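You operate a simulated robot arm through the tools that you are given. There is no shell and no other tool.

You are at the controls of a simulated robot arm. One attempt, no reset.

Task
Open the green knob, wipe the oil out of the orange collar and clamp the AIR motor in it.
Fine: use the yellow pad and put it back; the black ring stays in the collar; knob open and oil wiped before the motor goes in. Where these are worked on the way, their far stop is far enough and under half their travel is too little: green knob. What is to be rubbed or washed off counts as gone when no trace of it is left.

Only the result counts: the job must be done as asked and must still hold three seconds after the hand-in. Knocking over, shifting, dropping, spilling or breaking anything else fails it.

Robot
A 6-joint arm with a two-finger parallel gripper, fixed in place. Base frame: the origin is on the floor under the middle of its stand, x ahead of it, y to its left, z up. Readings come in m, degrees, newtons and seconds.
With the tool pointing down near the work surface it reaches from about 0.36 to 0.86 m from the base axis. Its first joint turns from -115.0 to 115.0 degrees. Payload 3.43 kg.
The tool frame sits at the grasp point between the pads (the TCP): z along the fingers, y along the line on which they close. The tips reach 0.034 m beyond it. The gripper opens to 0.128 m. The fingers are 0.024 m wide and 0.012 m thick; the gripper's body (0.048 by 0.13 m) begins 0.096 m behind the TCP.
Orientation is told as [roll, pitch, yaw] about the base's x, y, z axes, in that order, counted from this pose: with the fingers straight down and closing along the base's y, the tool's x points along the base's -x, its y along +y and its z along -z.

Tools
- The arm moves only by the tool apply_moves. Its argument "steps" is text: rows parted by semicolons, each of 7 numbers parted by spaces: the shift along the tool's x, y, z in m, then the turn, a rotation vector about the tool's x, y, z in degrees, then the gripper command, from -1 (fully open) to 1 (shut), values between in proportion. In form: tx ty tz ax ay az fingers; .... A call has 1 to 20 rows; each row is the pose to reach, as a shift and turn from the pose commanded when the call began, along the tool's axes at that moment. A row lasts 0.2 s, in which the tool goes at most 0.05 m and 8.6 degrees; a call with a longer step from one row to the next is refused whole, and so is a gripper value outside its range. Where a pose cannot be reached the arm comes as near as it can. A force on the tool above 40 N (or 10 N above the force at the start of the call, whichever is more), or a blocked arm, ends the call early, and 0.2 s more pass. Each finger travels about 0.108 m/s and halts on what it meets, pressing with about 25 N; the grip force reading is that of the motor and also rises with nothing between the fingers. The clock runs only during rows and for 0.2 s after the last one: add rows that repeat a pose to give the fingers time. It gives the time, the measured TCP pose, the force on the tool (base axes), the opening and the grip force at its end, in the units of the frame above (readings bear some noise), with the torque about the TCP (base axes, N m) and any sound that the robot's microphone picked up.
- Cameras (640 x 400 px; columns grow to the right, rows downward): "scene" is fixed at [0.0505, -0.506, 1.5979]; the picture's right is [0.66, -0.75, 0.00], its down [-0.43, -0.38, -0.82] and it looks along [0.62, 0.54, -0.57] (base axes); focal length 323 px, centre (320, 200). "wrist" rides on the gripper at [0.076, -0.011, -0.16] in the tool frame; the picture's right is [0.15, 0.99, 0.00], its down [-0.88, 0.13, -0.46] and it looks along [-0.45, 0.07, 0.89] (tool axes); focal length 234 px, centre (320, 200). There is no depth. A picture from a camera that has moved, and an enlarged one, comes with that camera's place and axes in the base frame and with its lens. The place of the scene camera against the robot may be out by one fixed shift of up to 0.018 m in any direction.
- snapshot(camera): a new picture of that camera. No time passes.
- slide_trunk(by): moves the trunk up (or, below 0, down) by that many m; the arm rides with it, the base frame stays. It gives what a move gives, with no picture.
- zoom(camera, box): a new picture of the part [left, top, right, bottom] of that camera's present view, enlarged. No time passes.
- job_done(): hands the job in; it is judged then, once.

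Nothing tells you positions but the pictures and the camera data. Unless the task says otherwise, let go and move clear before handing in.

The tools are called after "Call:" as a command line: name --argument value ..., lists and objects as JSON in quotes. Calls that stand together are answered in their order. apply_moves: Moves the arm, as the interface text tells. Its arguments: {"type":"object","properties":{"steps":{"type":"string"}},"required":["steps"]} The other tools are called the same way: slide_trunk (by) moves the trunk up or down; snapshot (camera) takes a picture; zoom (camera, box) takes an enlarged picture of a part of a camera's view; job_done () hands the job in.

At the start:

```text
time: 0.0
position: [0.4638, 0.1272, 1.2426]
ee_rot: [0.0, 0.0, 0.1]
wrist_force: [0.5, -0.5, 0.0]
moment: [0.01, 0.0, -0.03]
gripper_width: 0.1278
grip_force: 0.0
trunk travel left (down, up): [-0.675, 0.115]
```

scene: 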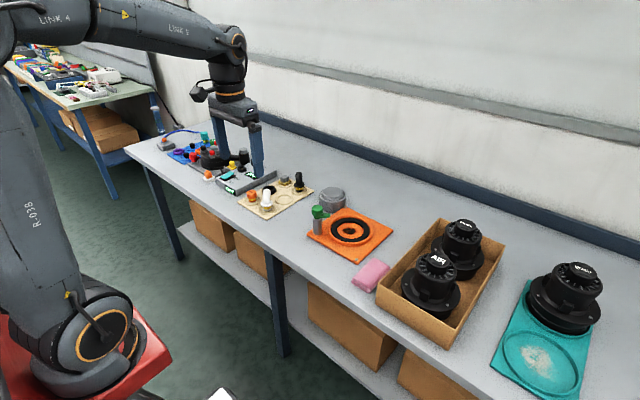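
wrist: 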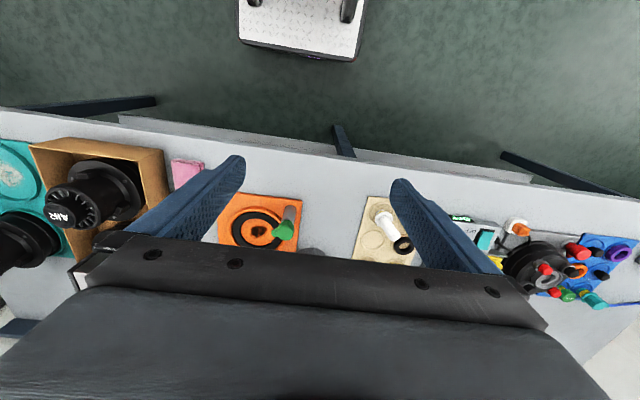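

I see a long bench with an orange plate (black ring and a green knob), a pink pad, a cardboard box with two black motors, and a teal plate with another motor. I'll zoom in for details before moving; the yellow pad in particular needs to be located.

Call:
zoom --camera "scene" --box '[290, 170, 410, 270]'

Call:
zoom --camera "scene" --box '[370, 200, 520, 340]'

Call:
zoom --camera "scene" --box '[480, 240, 640, 400]'

Call:
zoom --camera "scene" --box '[140, 110, 320, 220]'

Call:
zoom --camera "scene" --box '[0, 40, 160, 140]'

Call:
zoom --camera "wrist" --box '[160, 140, 420, 280]'

Call:
zoom --camera "wrist" --box '[400, 180, 640, 330]'

Call:
zoom --camera "wrist" --box '[0, 120, 240, 300]'

```text
4.00 times, centred on (350, 220) of scene
camera zoom: at [0.0505, -0.506, 1.5979], right [0.66, -0.75, 0.0], down [-0.43, -0.38, -0.82], along [0.62, 0.54, -0.57], focal length 1291 px, centre (200, 120)
```

zoom: 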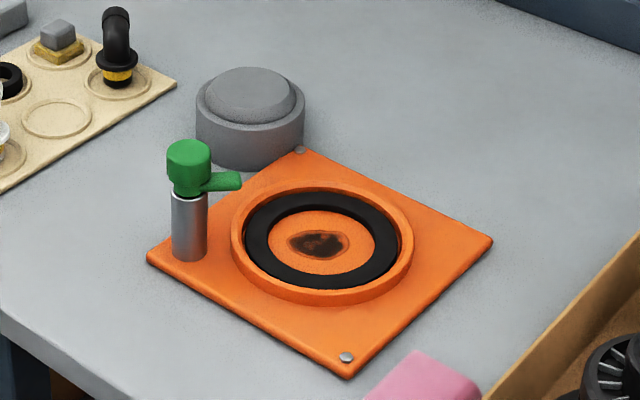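

```text
2.86 times, centred on (445, 270) of scene
camera zoom: at [0.0505, -0.506, 1.5979], right [0.66, -0.75, 0.0], down [-0.43, -0.38, -0.82], along [0.62, 0.54, -0.57], focal length 922 px, centre (-37, 0)
```

zoom: 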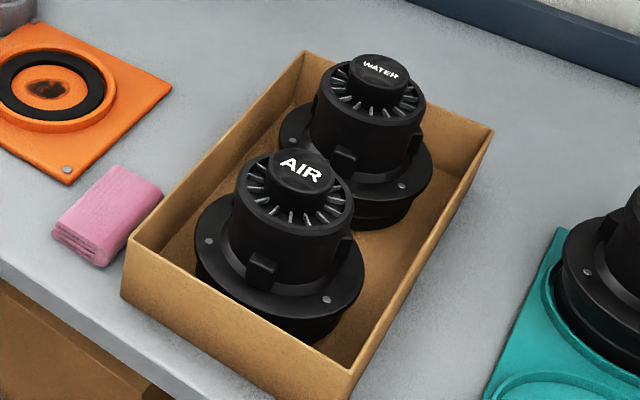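

```text
2.50 times, centred on (560, 320) of scene
camera zoom: at [0.0505, -0.506, 1.5979], right [0.66, -0.75, 0.0], down [-0.43, -0.38, -0.82], along [0.62, 0.54, -0.57], focal length 807 px, centre (-280, -100)
```

zoom: 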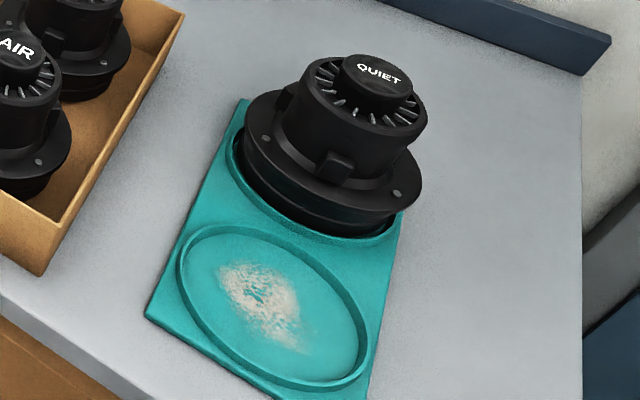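

```text
3.56 times, centred on (230, 165) of scene
camera zoom: at [0.0505, -0.506, 1.5979], right [0.66, -0.75, 0.0], down [-0.43, -0.38, -0.82], along [0.62, 0.54, -0.57], focal length 1148 px, centre (640, 324)
```

zoom: 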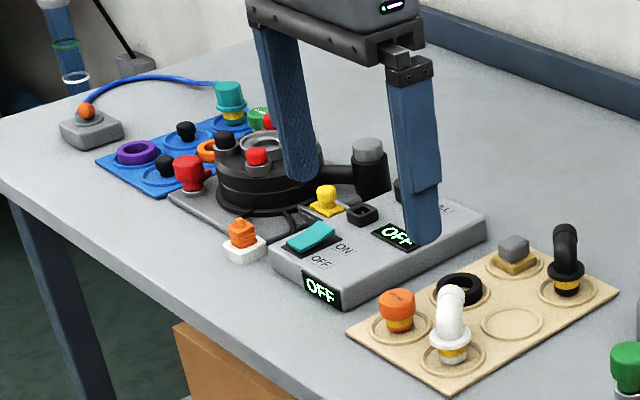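

```text
4.00 times, centred on (80, 90) of scene
camera zoom: at [0.0505, -0.506, 1.5979], right [0.66, -0.75, 0.0], down [-0.43, -0.38, -0.82], along [0.62, 0.54, -0.57], focal length 1291 px, centre (1280, 640)
```

zoom: 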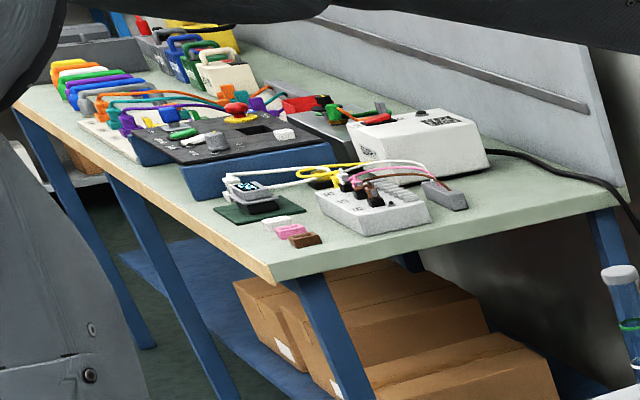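

```text
2.46 times, centred on (290, 210) of wrist
camera zoom: at [0.3882, 0.1149, 1.4005], right [-0.15, 0.99, 0.0], down [0.88, 0.13, 0.46], along [0.45, 0.07, -0.89], focal length 576 px, centre (394, 175)
```

zoom: 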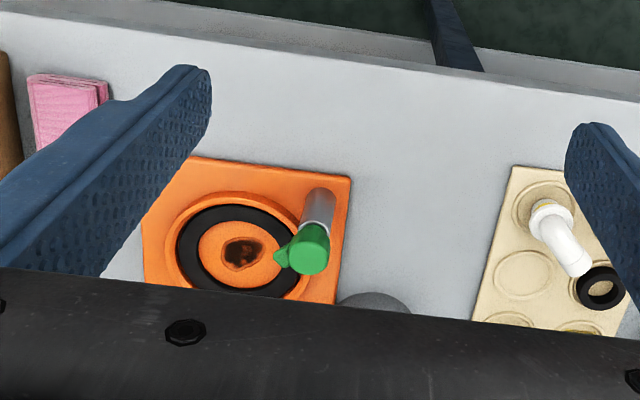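

```text
2.67 times, centred on (520, 255) of wrist
camera zoom: at [0.3882, 0.1149, 1.4005], right [-0.15, 0.99, 0.0], down [0.88, 0.13, 0.46], along [0.45, 0.07, -0.89], focal length 624 px, centre (-213, 53)
```

zoom: 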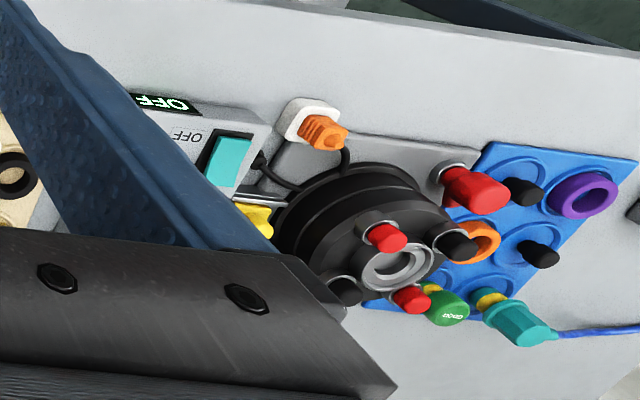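

```text
2.22 times, centred on (120, 210) of wrist
camera zoom: at [0.3882, 0.1149, 1.4005], right [-0.15, 0.99, 0.0], down [0.88, 0.13, 0.46], along [0.45, 0.07, -0.89], focal length 520 px, centre (764, 178)
```

zoom: 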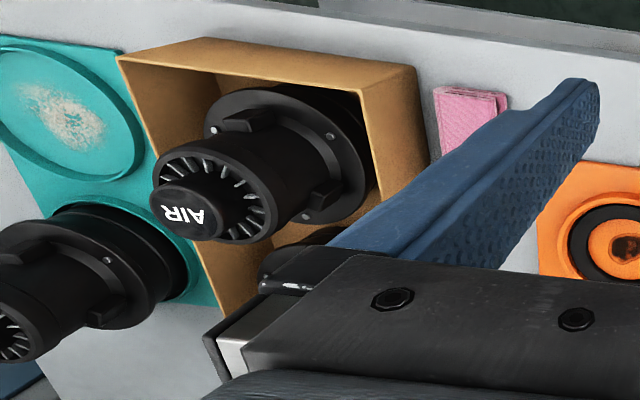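

The collar is near (0.795, 0.0, 0.85) and the AIR motor is in the box near (0.695, -0.35), with its top at about 1.01. I don't see the yellow pad yet, so I'll move the wrist camera high along the bench to look for it.

Call:
apply_moves --steps "0 -0.05 0 0 0 0 -1; 0 -0.10 0 0 0 0 -1; 0 -0.15 0 0 0 0 -1; 0 -0.20 0 0 0 0 -1; 0 -0.25 0 0 0 0 -1; 0 -0.30 0 0 0 0 -1; 0 -0.35 0 0 0 0 -1; 0 -0.40 0 0 0 0 -1; 0 -0.45 0 0 0 0 -1; 0 -0.50 0 0 0 0 -1"

```text
time: 2.2
position: [0.4631, -0.3741, 1.2431]
ee_rot: [0.0, 0.0, 0.0]
wrist_force: [-0.6, 1.1, 0.0]
moment: [-0.05, 0.01, -0.02]
gripper_width: 0.1282
grip_force: 0.1
trunk travel left (down, up): [-0.675, 0.115]
```

The arm is now over the right half of the bench. I'll take pictures from both cameras and search for the yellow pad.

Call:
snapshot --camera "wrist"

Call:
snapshot --camera "scene"

```text
taken
camera wrist: at [0.3889, -0.3859, 1.4006], right [-0.15, 0.99, 0.0], down [0.88, 0.13, 0.46], along [0.45, 0.07, -0.89], focal length 234 px, centre (320, 200)
```

wrist: 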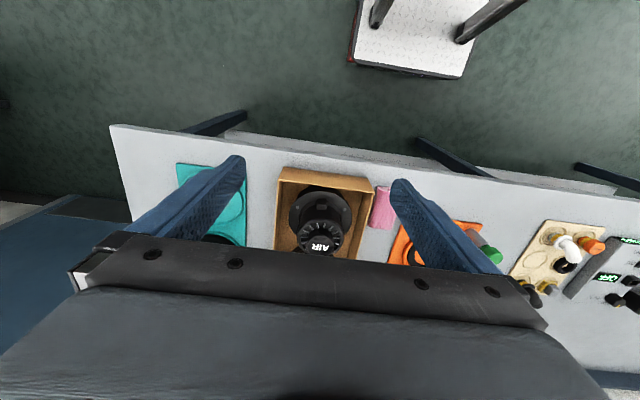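

```text
taken
```

scene: 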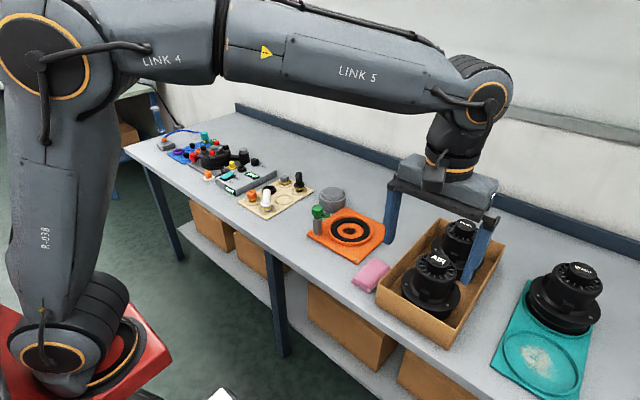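

No yellow pad is visible from here. I'll turn the tool 90° so the camera looks along the bench toward the right end and the blue table beside it.

Call:
apply_moves --steps "0 0 0 0 0 8.5 -1; 0 0 0 0 0 17 -1; 0 0 0 0 0 25.5 -1; 0 0 0 0 0 34 -1; 0 0 0 0 0 42.5 -1; 0 0 0 0 0 51 -1; 0 0 0 0 0 59.5 -1; 0 0 0 0 0 68 -1; 0 0 0 0 0 76.5 -1; 0 0 0 0 0 85 -1; 0 0 0 0 0 90 -1"

Call:
snapshot --camera "wrist"

```text
time: 4.6
position: [0.4638, -0.375, 1.2422]
ee_rot: [0.0, 0.0, -90.2]
wrist_force: [-0.4, -0.1, 0.8]
moment: [0.0, 0.01, -0.02]
gripper_width: 0.1281
grip_force: 0.0
trunk travel left (down, up): [-0.675, 0.115]
```

```text
taken
camera wrist: at [0.4532, -0.2981, 1.4005], right [0.99, 0.14, 0.0], down [0.13, -0.88, 0.46], along [0.07, -0.45, -0.89], focal length 234 px, centre (320, 200)
```

wrist: 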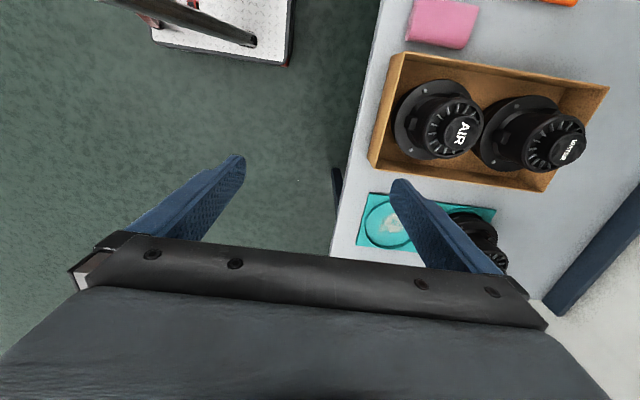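

Still no yellow pad. I'll tilt the tool so the camera looks further out past the right end of the bench.

Call:
apply_moves --steps "0 0 0 0 -8.5 0 -1; 0 0 0 0 -17 0 -1; 0 0 0 0 -25.5 0 -1; 0 0 0 0 -34 0 -1; 0 0 0 0 -42 0 -1"

Call:
snapshot --camera "wrist"

Call:
snapshot --camera "scene"

```text
time: 5.8
position: [0.4638, -0.3741, 1.2421]
ee_rot: [0.1, -42.1, -90.1]
wrist_force: [0.0, -0.5, 0.2]
moment: [0.05, -0.02, 0.01]
gripper_width: 0.1282
grip_force: 0.0
trunk travel left (down, up): [-0.675, 0.115]
```

```text
taken
camera wrist: at [0.4531, -0.211, 1.3088], right [0.99, 0.11, -0.1], down [0.13, -0.35, 0.93], along [0.07, -0.93, -0.36], focal length 234 px, centre (320, 200)
```

wrist: 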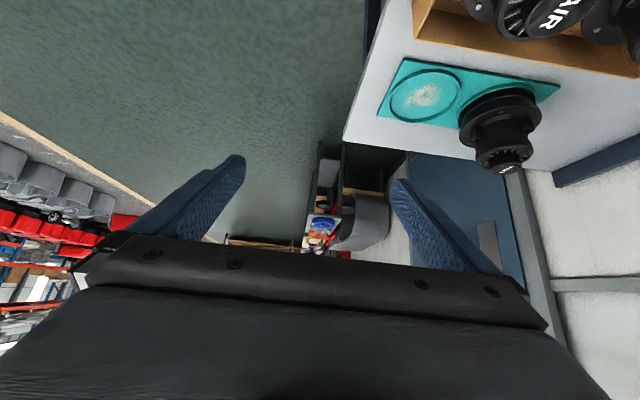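

```text
taken
```

scene: 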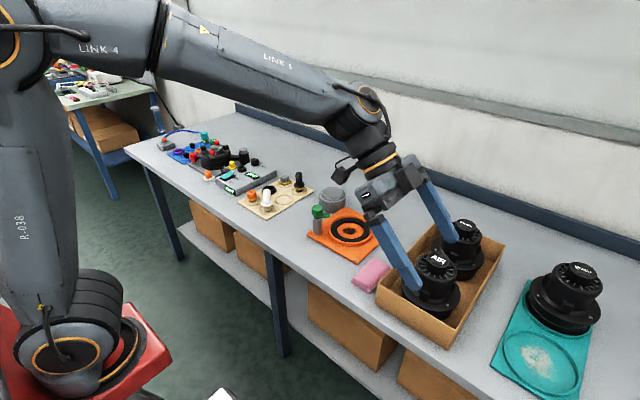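

The right side has no yellow pad. I'll undo the tilt and look over the left half of the bench and the gray domed pot.

Call:
apply_moves --steps "0 0 0 0 8.5 0 -1; 0 0 0 0 17 0 -1; 0 0 0 0 25.5 0 -1; 0 0 0 0 34 0 -1; 0 0 0 0 42 0 -1"

Call:
apply_moves --steps "-0.02 0 0 0 0 -8.5 -1; 0.03 0 0 0 0 -17 -1; 0.07 0 0 0 0 -25.5 -1; 0.11 0 0 0 0 -34 -1; 0.15 0 0 0 0 -42.5 -1; 0.19 0 0 0 0 -51 -1; 0.23 0 0 0 0 -59.5 -1; 0.27 0 0 0 0 -68 -1; 0.31 0 0 0 0 -76.5 -1; 0.35 0 0 0 0 -85 -1; 0.39 0 0 0 0 -90 -1"

Call:
snapshot --camera "wrist"

Call:
apply_moves --steps "0 0 0 0 0 -8.5 -1; 0 0 0 0 0 -17 -1; 0 0 0 0 0 -25.5 -1; 0 0 0 0 0 -34 -1; 0 0 0 0 0 -42.5 -1; 0 0 0 0 0 -51 -1; 0 0 0 0 0 -59.5 -1; 0 0 0 0 0 -68 -1; 0 0 0 0 0 -76.5 -1; 0 0 0 0 0 -85 -1; 0 0 0 0 0 -90 -1"

Call:
snapshot --camera "wrist"

Call:
snapshot --camera "scene"

```text
time: 7.0
position: [0.4634, -0.3727, 1.2419]
ee_rot: [0.0, 0.2, -90.0]
wrist_force: [-0.3, 0.3, -0.1]
moment: [-0.05, 0.03, 0.02]
gripper_width: 0.1279
grip_force: 0.0
trunk travel left (down, up): [-0.675, 0.115]
```

```text
time: 9.4
position: [0.4604, 0.0173, 1.2414]
ee_rot: [0.0, 0.0, 0.1]
wrist_force: [-0.7, -0.2, 0.5]
moment: [0.06, -0.06, 0.0]
gripper_width: 0.128
grip_force: 0.1
trunk travel left (down, up): [-0.675, 0.115]
```

```text
taken
camera wrist: at [0.3861, 0.0055, 1.4001], right [-0.15, 0.99, 0.0], down [0.88, 0.13, 0.46], along [0.45, 0.07, -0.89], focal length 234 px, centre (320, 200)
```

wrist: 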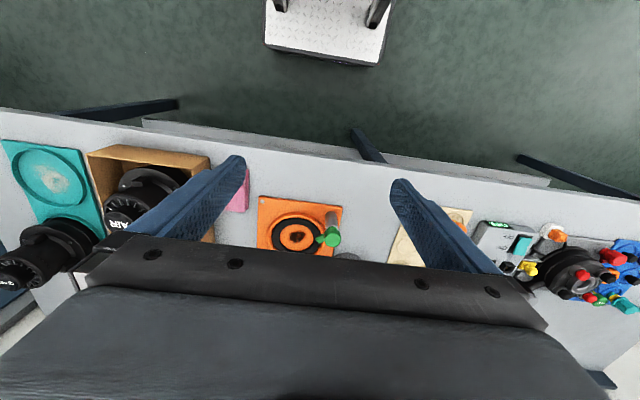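

```text
time: 11.8
position: [0.4633, 0.0162, 1.2416]
ee_rot: [0.1, -0.1, 90.0]
wrist_force: [-0.9, 0.5, 0.1]
moment: [-0.01, -0.01, -0.02]
gripper_width: 0.128
grip_force: 0.1
trunk travel left (down, up): [-0.675, 0.115]
```

```text
taken
camera wrist: at [0.4754, -0.0597, 1.4002], right [-0.99, -0.15, 0.0], down [-0.13, 0.88, 0.46], along [-0.07, 0.45, -0.89], focal length 234 px, centre (320, 200)
```

wrist: 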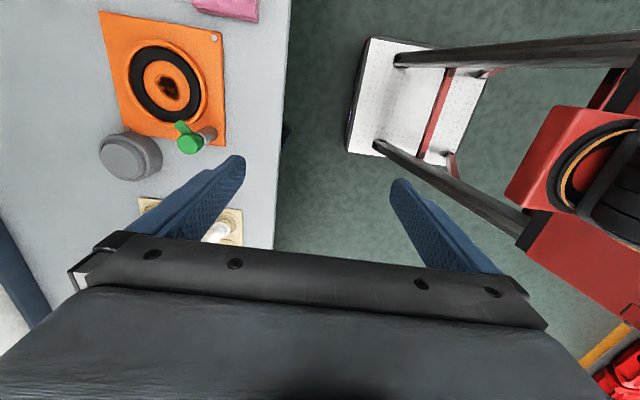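

```text
taken
```

scene: 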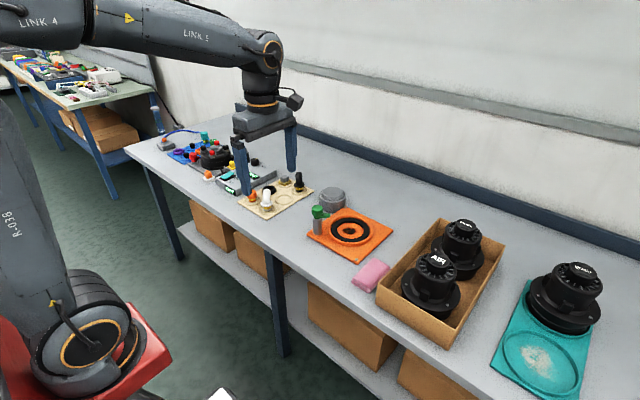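

I still can't see the yellow pad. There is something red and yellow at the lower right of the wrist view, so I'll zoom there and on the gray pot.

Call:
zoom --camera "wrist" --box '[480, 250, 640, 400]'

Call:
zoom --camera "wrist" --box '[60, 0, 300, 250]'

Call:
zoom --camera "scene" --box '[340, 240, 420, 300]'

Call:
zoom --camera "scene" --box '[140, 120, 260, 200]'

Call:
zoom --camera "scene" --box '[180, 190, 420, 400]'

```text
2.67 times, centred on (560, 325) of wrist
camera zoom: at [0.4754, -0.0597, 1.4002], right [-0.99, -0.15, 0.0], down [-0.13, 0.88, 0.46], along [-0.07, 0.45, -0.89], focal length 624 px, centre (-320, -133)
```

zoom: 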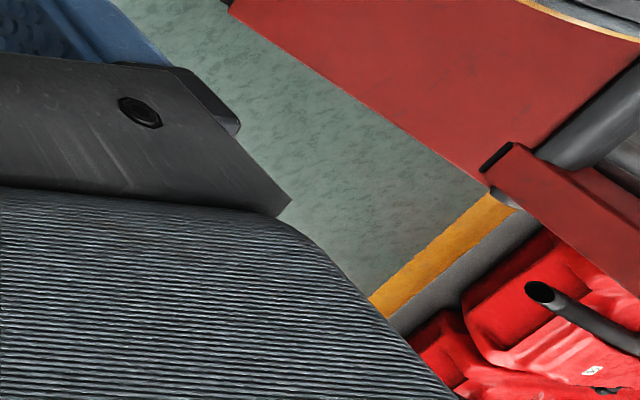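

```text
1.60 times, centred on (180, 125) of wrist
camera zoom: at [0.4754, -0.0597, 1.4002], right [-0.99, -0.15, 0.0], down [-0.13, 0.88, 0.46], along [-0.07, 0.45, -0.89], focal length 375 px, centre (544, 320)
```

zoom: 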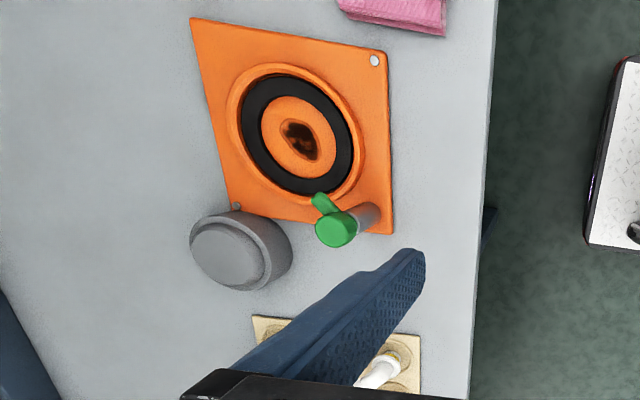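

```text
6.67 times, centred on (380, 270) of scene
camera zoom: at [0.0505, -0.506, 1.5979], right [0.66, -0.75, 0.0], down [-0.43, -0.38, -0.82], along [0.62, 0.54, -0.57], focal length 2152 px, centre (-80, -267)
```

zoom: 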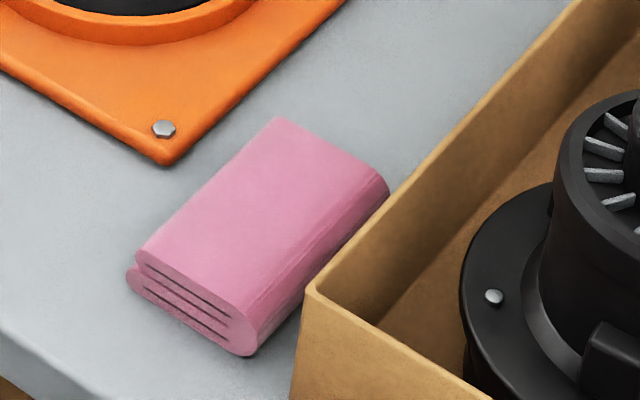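

```text
5.00 times, centred on (200, 160) of scene
camera zoom: at [0.0505, -0.506, 1.5979], right [0.66, -0.75, 0.0], down [-0.43, -0.38, -0.82], along [0.62, 0.54, -0.57], focal length 1614 px, centre (920, 400)
```

zoom: 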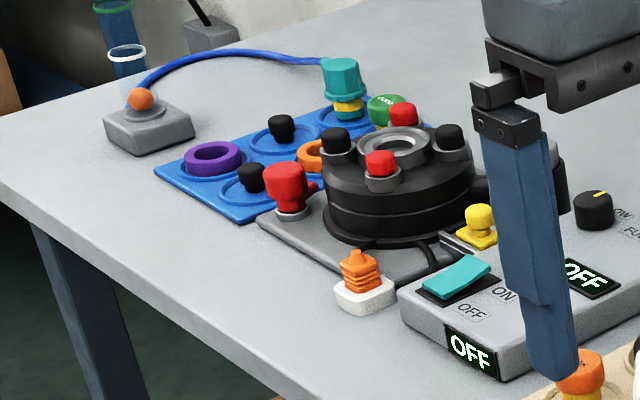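

```text
1.90 times, centred on (300, 295) of scene
camera zoom: at [0.0505, -0.506, 1.5979], right [0.66, -0.75, 0.0], down [-0.43, -0.38, -0.82], along [0.62, 0.54, -0.57], focal length 615 px, centre (358, 19)
```

zoom: 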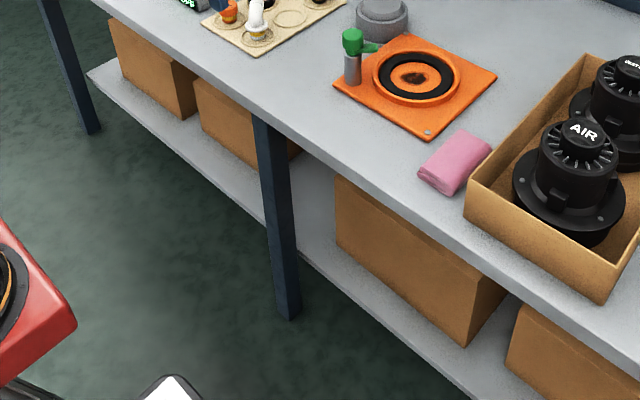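

The small yellow knob on the left is about 1.03 m away, which is out of reach and probably not the pad. I'll tilt up to see the left surroundings, and then look behind the base.

Call:
apply_moves --steps "0 0 0 0 -8.5 0 -1; 0 0 0 0 -17 0 -1; 0 0 0 0 -25.5 0 -1; 0 0 0 0 -34 0 -1; 0 0 0 0 -42 0 -1"

Call:
snapshot --camera "wrist"

```text
time: 13.0
position: [0.464, 0.0181, 1.241]
ee_rot: [-0.2, -42.1, 90.1]
wrist_force: [-0.7, -0.2, 0.4]
moment: [-0.03, 0.01, -0.02]
gripper_width: 0.1282
grip_force: 0.0
trunk travel left (down, up): [-0.675, 0.115]
```

```text
taken
camera wrist: at [0.4752, -0.1467, 1.3084], right [-0.99, -0.11, -0.1], down [-0.13, 0.35, 0.93], along [-0.07, 0.93, -0.36], focal length 234 px, centre (320, 200)
```

wrist: 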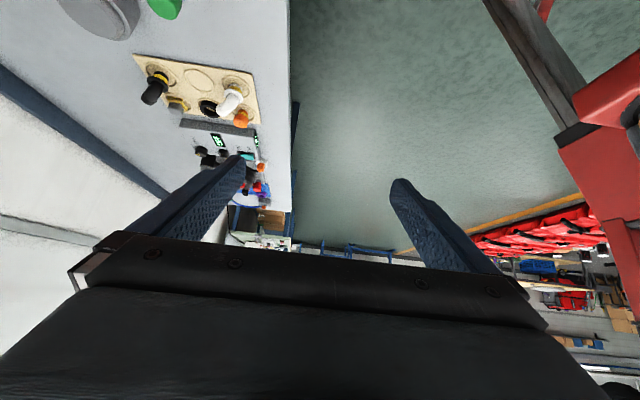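

The left side shows no yellow pad either. I'll untilt and look back over the box from its right side, to see what the scene camera can't.

Call:
apply_moves --steps "0 0 0 0 8.5 0 -1; 0 0 0 0 17 0 -1; 0 0 0 0 25.5 0 -1; 0 0 0 0 34 0 -1; 0 0 0 0 42 0 -1"

Call:
apply_moves --steps "0.048 -0.01 0 0 0 0 -1; 0.096 -0.02 0 0 0 0 -1; 0.144 -0.03 0 0 0 0 -1; 0.192 -0.04 0 0 0 0 -1; 0.24 -0.05 0 0 0 0 -1; 0.288 -0.06 0 0 0 0 -1; 0.336 -0.07 0 0 0 0 -1; 0.384 -0.08 0 0 0 0 -1; 0.432 -0.09 0 0 0 0 -1; 0.48 -0.1 0 0 0 0 -1; 0.52 -0.1 0 0 0 0 -1"

Call:
snapshot --camera "wrist"

```text
time: 14.2
position: [0.4639, 0.017, 1.2416]
ee_rot: [-0.2, 0.1, 90.1]
wrist_force: [-0.8, 0.2, 0.3]
moment: [0.02, 0.01, 0.0]
gripper_width: 0.128
grip_force: 0.2
trunk travel left (down, up): [-0.675, 0.115]
```

```text
time: 16.6
position: [0.5637, -0.5044, 1.2419]
ee_rot: [0.0, 0.1, 89.9]
wrist_force: [-0.1, 0.4, 0.0]
moment: [-0.07, -0.02, -0.02]
gripper_width: 0.1281
grip_force: 0.0
trunk travel left (down, up): [-0.675, 0.115]
```

```text
taken
camera wrist: at [0.575, -0.5804, 1.4003], right [-0.99, -0.15, 0.0], down [-0.13, 0.88, 0.46], along [-0.07, 0.45, -0.89], focal length 234 px, centre (320, 200)
```

wrist: 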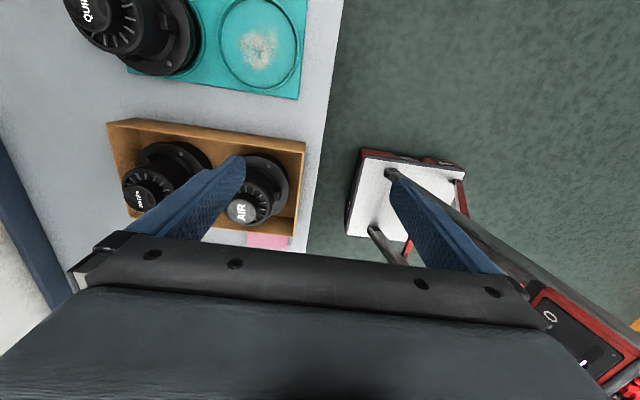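

Nothing yellow is in the box. I'll turn the camera to look back toward the robot's stand.

Call:
apply_moves --steps "0 0 0 0 0 -8.5 -1; 0 0 0 0 0 -17 -1; 0 0 0 0 0 -25.5 -1; 0 0 0 0 0 -34 -1; 0 0 0 0 0 -42.5 -1; 0 0 0 0 0 -51 -1; 0 0 0 0 0 -59.5 -1; 0 0 0 0 0 -68 -1; 0 0 0 0 0 -76.5 -1; 0 0 0 0 0 -85 -1; 0 0 0 0 0 -90 -1"

Call:
snapshot --camera "wrist"

Call:
snapshot --camera "scene"

```text
time: 19.0
position: [0.5637, -0.5015, 1.2423]
ee_rot: [0.1, 0.0, 129.1]
wrist_force: [0.6, -0.5, 0.0]
moment: [-0.02, 0.01, -0.01]
gripper_width: 0.1278
grip_force: 0.0
out of reach, approached as far as the arm can: row 5, 6, 7, 8, 9, 10, 11
trunk travel left (down, up): [-0.675, 0.115]
```

```text
taken
camera wrist: at [0.6213, -0.5549, 1.4004], right [-0.67, -0.74, 0.0], down [-0.66, 0.6, 0.46], along [-0.34, 0.31, -0.89], focal length 234 px, centre (320, 200)
```

wrist: 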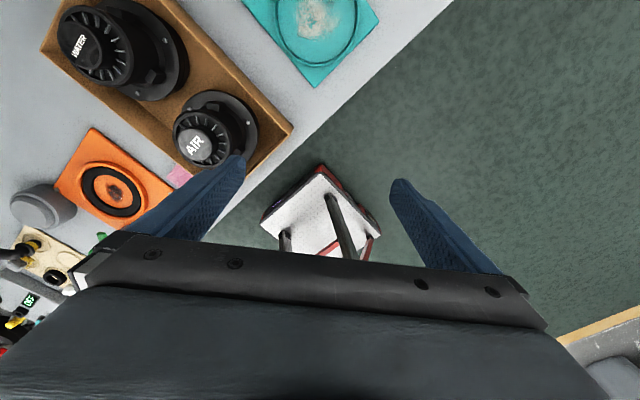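

```text
taken
```

scene: 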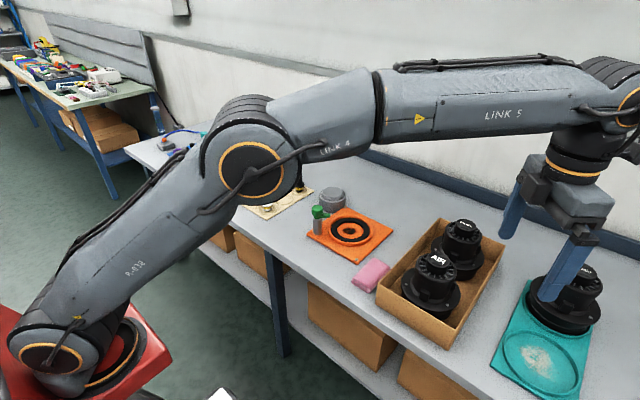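

There is no yellow pad near the stand either. The gray domed pot by the orange plate is a candidate for hiding it, so I'll rotate back and look at the pot closely from above.

Call:
apply_moves --steps "0 0 0 0 0 8.5 -1; 0 0 0 0 0 17 -1; 0 0 0 0 0 25.5 -1; 0 0 0 0 0 34 -1; 0 0 0 0 0 42.5 -1; 0 0 0 0 0 51 -1; 0 0 0 0 0 59.5 -1; 0 0 0 0 0 68 -1; 0 0 0 0 0 76.5 -1; 0 0 0 0 0 85 -1; 0 0 0 0 0 93.5 -1; 0 0 0 0 0 102 -1; 0 0 0 0 0 110.5 -1; 0 0 0 0 0 119 -1; 0 0 0 0 0 127.5 -1; 0 0 0 0 0 129.1 -1"

Call:
apply_moves --steps "-0.01 0.048 0 0 0 0 -1; -0.02 0.096 0 0 0 0 -1; -0.03 0.144 0 0 0 0 -1; -0.04 0.192 0 0 0 0 -1; -0.05 0.24 0 0 0 0 -1; -0.06 0.288 0 0 0 0 -1; -0.07 0.336 0 0 0 0 -1; -0.08 0.384 0 0 0 0 -1; -0.09 0.432 0 0 0 0 -1; -0.10 0.48 0 0 0 0 -1; -0.11 0.528 0 0 0 0 -1; -0.12 0.576 0 0 0 0 -1; -0.13 0.62 0 0 0 0 -1"

Call:
snapshot --camera "wrist"

```text
time: 22.4
position: [0.5642, -0.5027, 1.2429]
ee_rot: [-0.1, 0.1, 0.1]
wrist_force: [0.1, -0.8, -0.2]
moment: [-0.02, -0.01, -0.01]
gripper_width: 0.1281
grip_force: 0.0
trunk travel left (down, up): [-0.675, 0.115]
```

```text
time: 25.2
position: [0.6917, 0.116, 1.2411]
ee_rot: [-0.1, 0.1, 0.1]
wrist_force: [0.6, -0.2, 0.2]
moment: [0.07, -0.03, 0.0]
gripper_width: 0.1276
grip_force: 0.1
trunk travel left (down, up): [-0.675, 0.115]
```

```text
taken
camera wrist: at [0.616, 0.1046, 1.4002], right [-0.15, 0.99, 0.0], down [0.88, 0.13, 0.45], along [0.45, 0.07, -0.89], focal length 234 px, centre (320, 200)
```

wrist: 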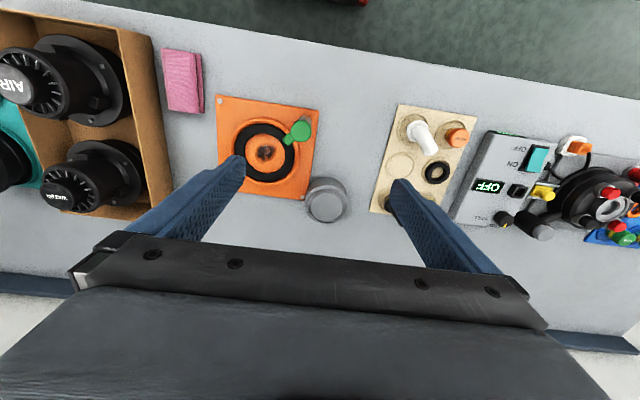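

Call:
zoom --camera "wrist" --box '[200, 70, 380, 240]'

Call:
zoom --camera "wrist" --box '[0, 20, 230, 240]'

Call:
zoom --camera "wrist" --box '[480, 120, 640, 270]'

Call:
zoom --camera "scene" --box '[290, 170, 350, 220]'

```text
2.35 times, centred on (290, 155) of wrist
camera zoom: at [0.616, 0.1046, 1.4002], right [-0.15, 0.99, 0.0], down [0.88, 0.13, 0.45], along [0.45, 0.07, -0.89], focal length 551 px, centre (391, 306)
```

zoom: 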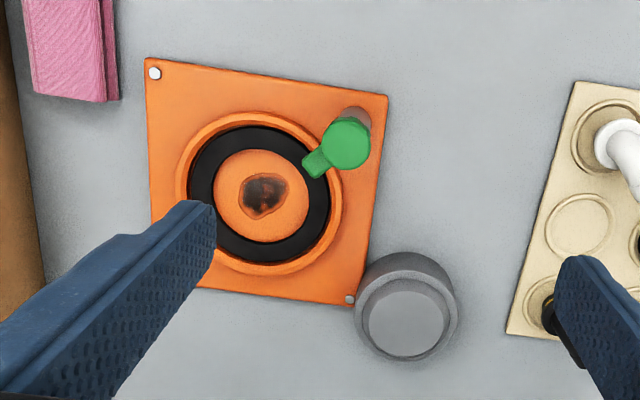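

```text
1.82 times, centred on (115, 130) of wrist
camera zoom: at [0.616, 0.1046, 1.4002], right [-0.15, 0.99, 0.0], down [0.88, 0.13, 0.45], along [0.45, 0.07, -0.89], focal length 426 px, centre (693, 327)
```

zoom: 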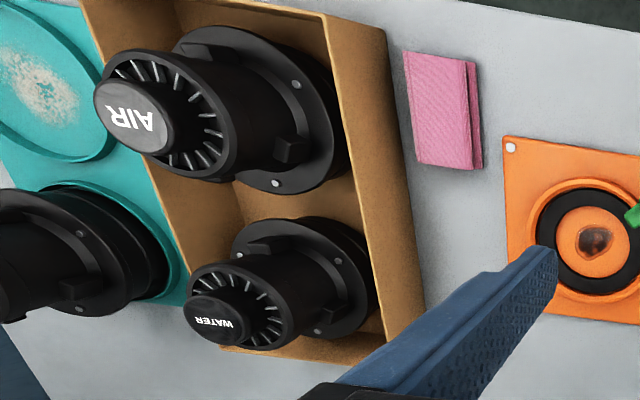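

```text
2.67 times, centred on (560, 195) of wrist
camera zoom: at [0.616, 0.1046, 1.4002], right [-0.15, 0.99, 0.0], down [0.88, 0.13, 0.45], along [0.45, 0.07, -0.89], focal length 624 px, centre (-320, 213)
```

zoom: 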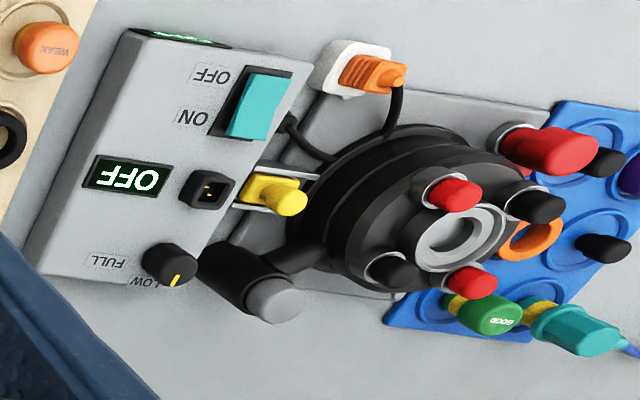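

```text
8.00 times, centred on (320, 195) of scene
camera zoom: at [0.0505, -0.506, 1.5979], right [0.66, -0.75, 0.0], down [-0.43, -0.38, -0.82], along [0.62, 0.54, -0.57], focal length 2582 px, centre (320, 240)
```

zoom: 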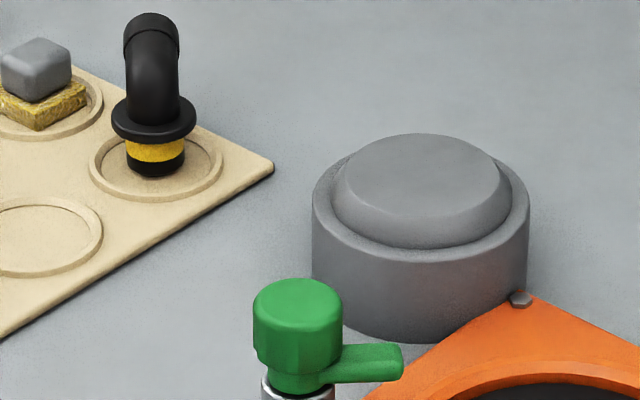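

On closer look, one slot of the tan plate holds a gray block on a yellow sponge-like base, near (0.85, 0.39). That is most likely the yellow pad with a handle. I'll move over there for a better look.

Call:
apply_moves --steps "0.003 0.045 0.01 0 0 0 -1; 0.006 0.09 0.02 0 0 0 -1; 0.009 0.135 0.03 0 0 0 -1; 0.012 0.18 0.04 0 0 0 -1; 0.015 0.225 0.05 0 0 0 -1; 0.018 0.26 0.06 0 0 0 -1; 0.02 0.27 0.09 0 0 0 -1"

Call:
snapshot --camera "wrist"

Call:
snapshot --camera "scene"

```text
time: 26.8
position: [0.6701, 0.388, 1.149]
ee_rot: [-0.1, 0.1, 0.1]
wrist_force: [-0.1, 0.0, -0.2]
moment: [0.01, -0.02, 0.01]
gripper_width: 0.1281
grip_force: 0.0
trunk travel left (down, up): [-0.675, 0.115]
```

```text
taken
camera wrist: at [0.5954, 0.3764, 1.3083], right [-0.15, 0.99, 0.0], down [0.88, 0.13, 0.45], along [0.45, 0.07, -0.89], focal length 234 px, centre (320, 200)
```

wrist: 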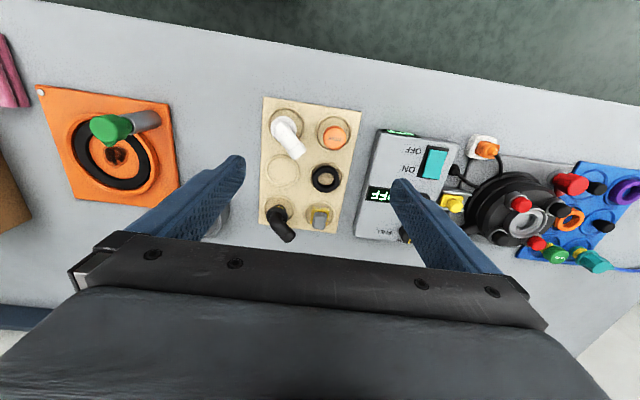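

```text
taken
```

scene: 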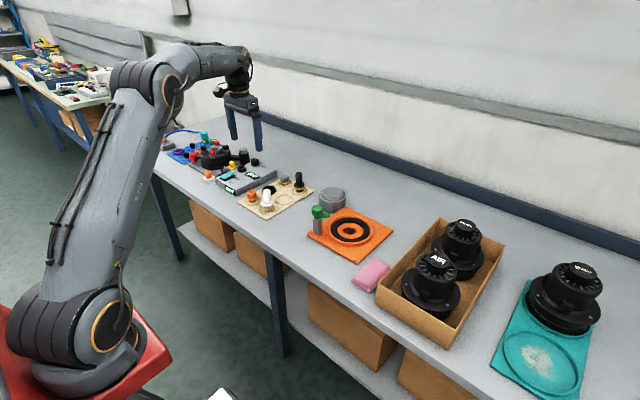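

Call:
zoom --camera "wrist" --box '[250, 90, 370, 250]'

Call:
zoom --camera "scene" --box '[235, 165, 320, 220]'

Call:
zoom --camera "scene" --box '[160, 120, 280, 200]'

```text
2.50 times, centred on (310, 170) of wrist
camera zoom: at [0.5954, 0.3764, 1.3083], right [-0.15, 0.99, 0.0], down [0.88, 0.13, 0.45], along [0.45, 0.07, -0.89], focal length 585 px, centre (345, 275)
```

zoom: 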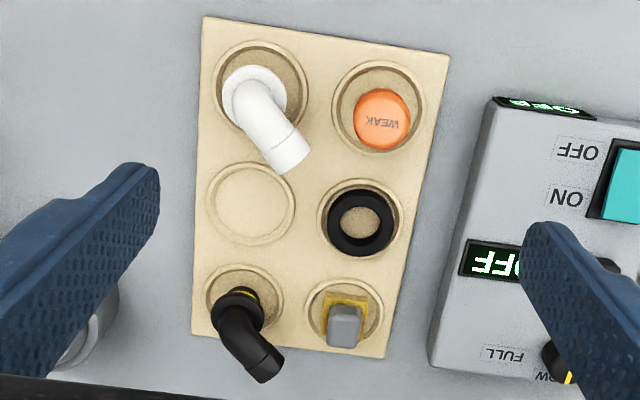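

```text
7.27 times, centred on (278, 192) of scene
camera zoom: at [0.0505, -0.506, 1.5979], right [0.66, -0.75, 0.0], down [-0.43, -0.38, -0.82], along [0.62, 0.54, -0.57], focal length 2348 px, centre (629, 254)
```

zoom: 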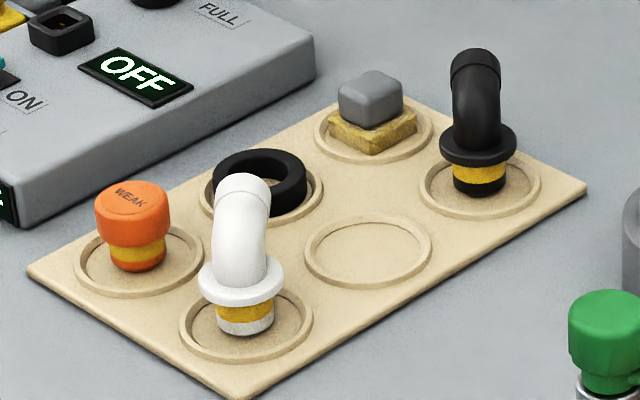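

```text
5.00 times, centred on (220, 160) of scene
camera zoom: at [0.0505, -0.506, 1.5979], right [0.66, -0.75, 0.0], down [-0.43, -0.38, -0.82], along [0.62, 0.54, -0.57], focal length 1614 px, centre (820, 400)
```

zoom: 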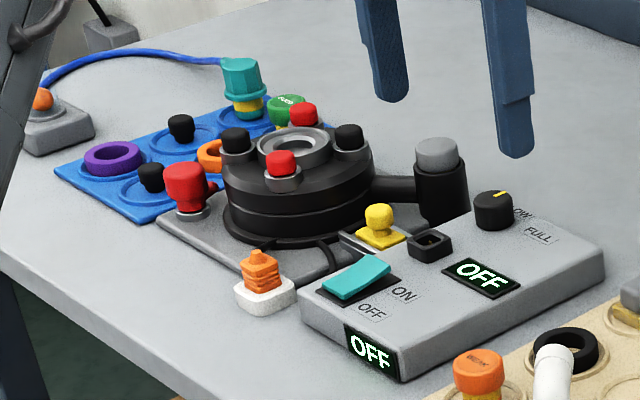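

The yellow sponge pad with its gray handle sits in the far-left slot of the tan plate, near (0.868, 0.418), and will need a tilted reach. First I'll go for the green knob near (0.703, 0.084, 0.955), whose lever points at the collar, by hovering above it with the fingers crosswise to the lever.

Call:
apply_moves --steps "-0.005 -0.045 0 0 0 6 -1; -0.01 -0.09 0 0 0 12 -1; -0.015 -0.135 0.01 0 0 18 -1; -0.02 -0.18 0.02 0 0 24 -1; -0.025 -0.225 0.03 0 0 30 -1; -0.03 -0.27 0.04 0 0 36 -1; -0.033 -0.304 0.05 0 0 42 -1; -0.033 -0.304 0.05 0 0 42 -1"

Call:
snapshot --camera "wrist"

Call:
zoom --camera "scene" --box '[290, 160, 410, 260]'

```text
time: 28.6
position: [0.705, 0.081, 1.1007]
ee_rot: [-0.2, 0.0, -41.9]
wrist_force: [-0.1, 0.1, 0.5]
moment: [-0.01, 0.01, -0.01]
gripper_width: 0.128
grip_force: 0.2
trunk travel left (down, up): [-0.675, 0.115]
```

```text
taken
camera wrist: at [0.6429, 0.125, 1.2586], right [0.55, 0.83, 0.0], down [0.74, -0.49, 0.46], along [0.38, -0.25, -0.89], focal length 234 px, centre (320, 200)
```

wrist: 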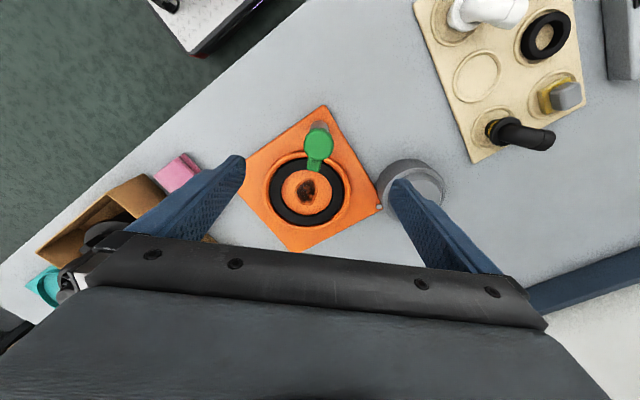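

```text
4.00 times, centred on (350, 210) of scene
camera zoom: at [0.0505, -0.506, 1.5979], right [0.66, -0.75, 0.0], down [-0.43, -0.38, -0.82], along [0.62, 0.54, -0.57], focal length 1291 px, centre (200, 160)
```

zoom: 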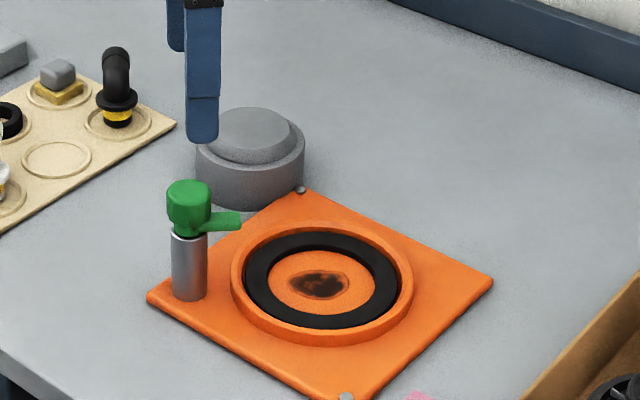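

Call:
zoom --camera "wrist" --box '[230, 90, 410, 250]'

Call:
zoom --camera "wrist" --box '[400, 0, 600, 170]'

```text
2.50 times, centred on (320, 170) of wrist
camera zoom: at [0.6429, 0.125, 1.2586], right [0.55, 0.83, 0.0], down [0.74, -0.49, 0.46], along [0.38, -0.25, -0.89], focal length 585 px, centre (320, 275)
```

zoom: 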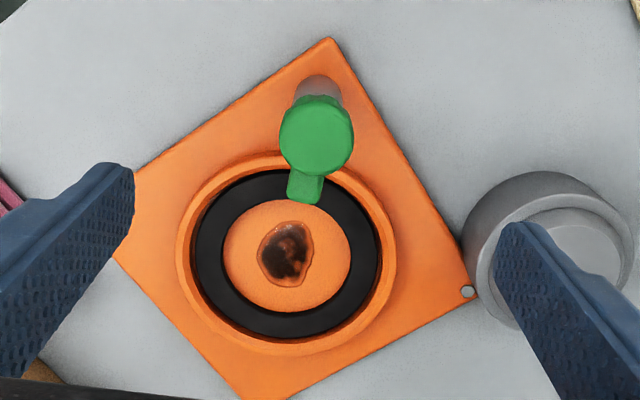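

```text
2.35 times, centred on (500, 85) of wrist
camera zoom: at [0.6429, 0.125, 1.2586], right [0.55, 0.83, 0.0], down [0.74, -0.49, 0.46], along [0.38, -0.25, -0.89], focal length 551 px, centre (-104, 471)
```

zoom: 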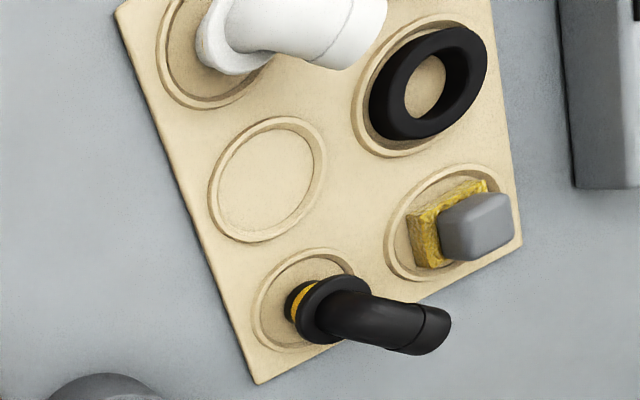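

I'm above the knob: its top centre is near (0.706, 0.083, 0.955), and the lever points at about -44°. I'll descend over it and close the fingers on its sides.

Call:
apply_moves --steps "0 0.002 0.045 0 0 2 -1; 0 0.002 0.09 0 0 2 -1; 0 0.002 0.12 0 0 2 -1; 0 0.002 0.14 0 0 2 -1; 0 0.002 0.14 0 0 2 -1"

Call:
zoom --camera "scene" --box '[280, 170, 380, 250]'

Call:
snapshot --camera "wrist"

```text
time: 29.8
position: [0.7063, 0.0834, 0.9611]
ee_rot: [-0.1, 0.1, -43.9]
wrist_force: [0.4, 0.5, 0.2]
moment: [0.0, -0.03, 0.02]
gripper_width: 0.1278
grip_force: 0.0
trunk travel left (down, up): [-0.675, 0.115]
```

```text
5.00 times, centred on (330, 210) of scene
camera zoom: at [0.0505, -0.506, 1.5979], right [0.66, -0.75, 0.0], down [-0.43, -0.38, -0.82], along [0.62, 0.54, -0.57], focal length 1614 px, centre (270, 150)
```

zoom: 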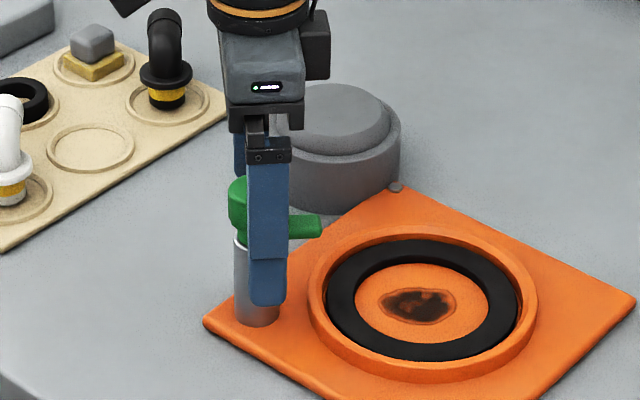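

```text
taken
camera wrist: at [0.6446, 0.1284, 1.1193], right [0.58, 0.81, 0.0], down [0.73, -0.52, 0.46], along [0.37, -0.27, -0.89], focal length 234 px, centre (320, 200)
```

wrist: 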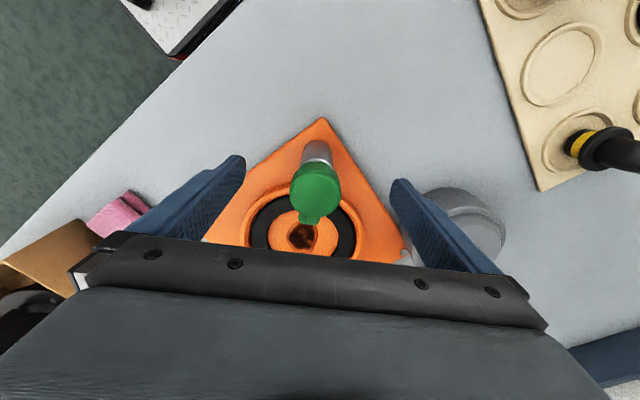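

The fingers straddle the knob well. I'll close on it now.

Call:
apply_moves --steps "0 0 0 0 0 0 0; 0 0 0 0 0 0 1; 0 0 0 0 0 0 1; 0 0 0 0 0 0 1; 0 0 0 0 0 0 1"

Call:
zoom --camera "scene" --box '[280, 170, 380, 250]'

Call:
zoom --camera "wrist" --box '[220, 100, 420, 260]'

```text
time: 31.1
position: [0.7036, 0.0801, 0.9609]
ee_rot: [-0.7, 0.2, -43.8]
wrist_force: [-12.7, -22.0, 9.6]
moment: [0.3, -0.24, 0.07]
gripper_width: 0.038
grip_force: 44.4
trunk travel left (down, up): [-0.675, 0.115]
stopped in row 5: the force on the tool passed its limit at 41 N (the readings are from after the stop); the commanded pose is now the measured one
```

```text
5.00 times, centred on (330, 210) of scene
camera zoom: at [0.0505, -0.506, 1.5979], right [0.66, -0.75, 0.0], down [-0.43, -0.38, -0.82], along [0.62, 0.54, -0.57], focal length 1614 px, centre (270, 150)
```

zoom: 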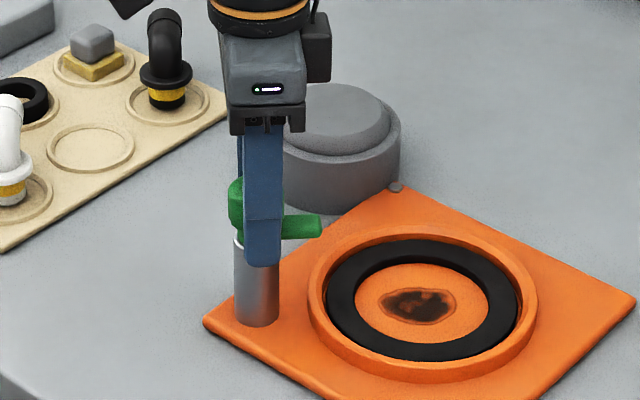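

```text
2.50 times, centred on (320, 180) of wrist
camera zoom: at [0.643, 0.1261, 1.1194], right [0.58, 0.82, -0.01], down [0.73, -0.51, 0.45], along [0.36, -0.27, -0.89], focal length 585 px, centre (320, 250)
```

zoom: 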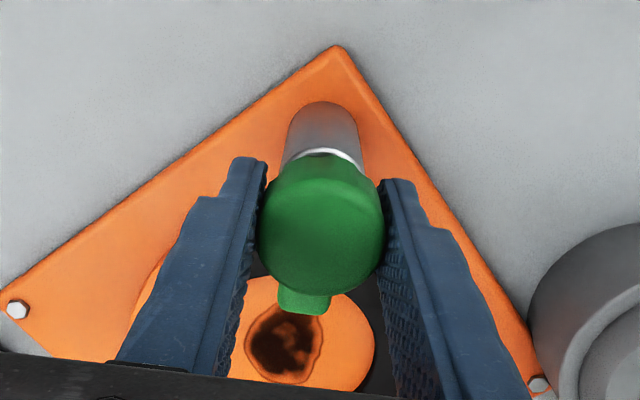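

The grip closed slightly off-centre. I'll nudge the tool to centre it, then test a small counter-clockwise twist and watch the torque.

Call:
apply_moves --steps "0 -0.0022 0 0 0 0 1; 0 -0.0022 0 0 0 0 1"

Call:
apply_moves --steps "0 0 0 0 0 -4 1; 0 0 0 0 0 -8 1; 0 0 0 0 0 -8 1"

Call:
zoom --camera "scene" --box '[280, 170, 380, 250]'

Call:
zoom --camera "wrist" --box '[220, 100, 420, 260]'

```text
time: 31.7
position: [0.7035, 0.0814, 0.9598]
ee_rot: [-0.3, 0.2, -43.8]
wrist_force: [-1.7, -17.7, 10.4]
moment: [0.77, 0.31, 0.04]
gripper_width: 0.038
grip_force: 45.2
trunk travel left (down, up): [-0.675, 0.115]
```

```text
time: 32.5
position: [0.7031, 0.0818, 0.9607]
ee_rot: [-0.3, 0.1, -35.7]
wrist_force: [4.0, -14.5, 9.3]
moment: [-0.16, -1.39, 0.02]
gripper_width: 0.0378
grip_force: 44.8
trunk travel left (down, up): [-0.675, 0.115]
```

```text
5.00 times, centred on (330, 210) of scene
camera zoom: at [0.0505, -0.506, 1.5979], right [0.66, -0.75, 0.0], down [-0.43, -0.38, -0.82], along [0.62, 0.54, -0.57], focal length 1614 px, centre (270, 150)
```

zoom: 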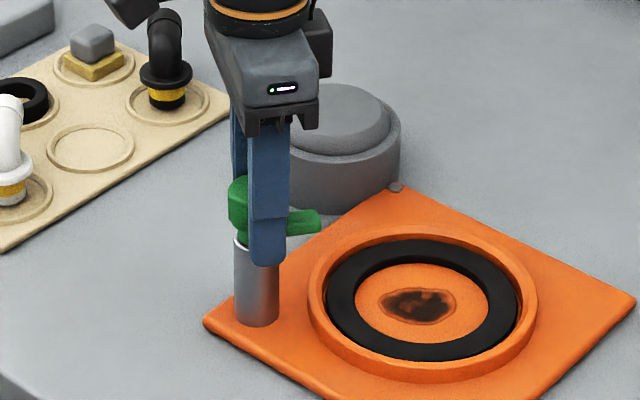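

```text
2.50 times, centred on (320, 180) of wrist
camera zoom: at [0.6369, 0.1168, 1.1193], right [0.46, 0.89, -0.01], down [0.79, -0.41, 0.45], along [0.4, -0.21, -0.89], focal length 585 px, centre (320, 250)
```

zoom: 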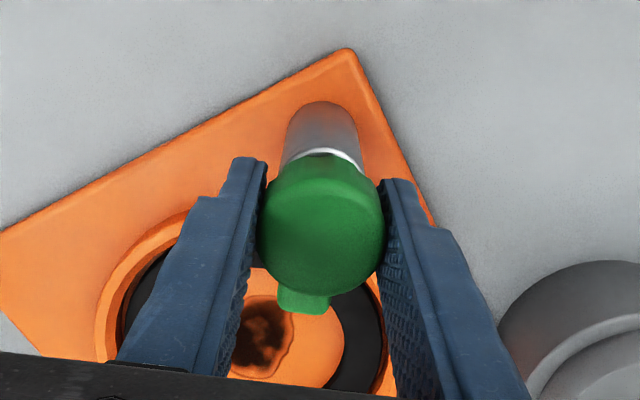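

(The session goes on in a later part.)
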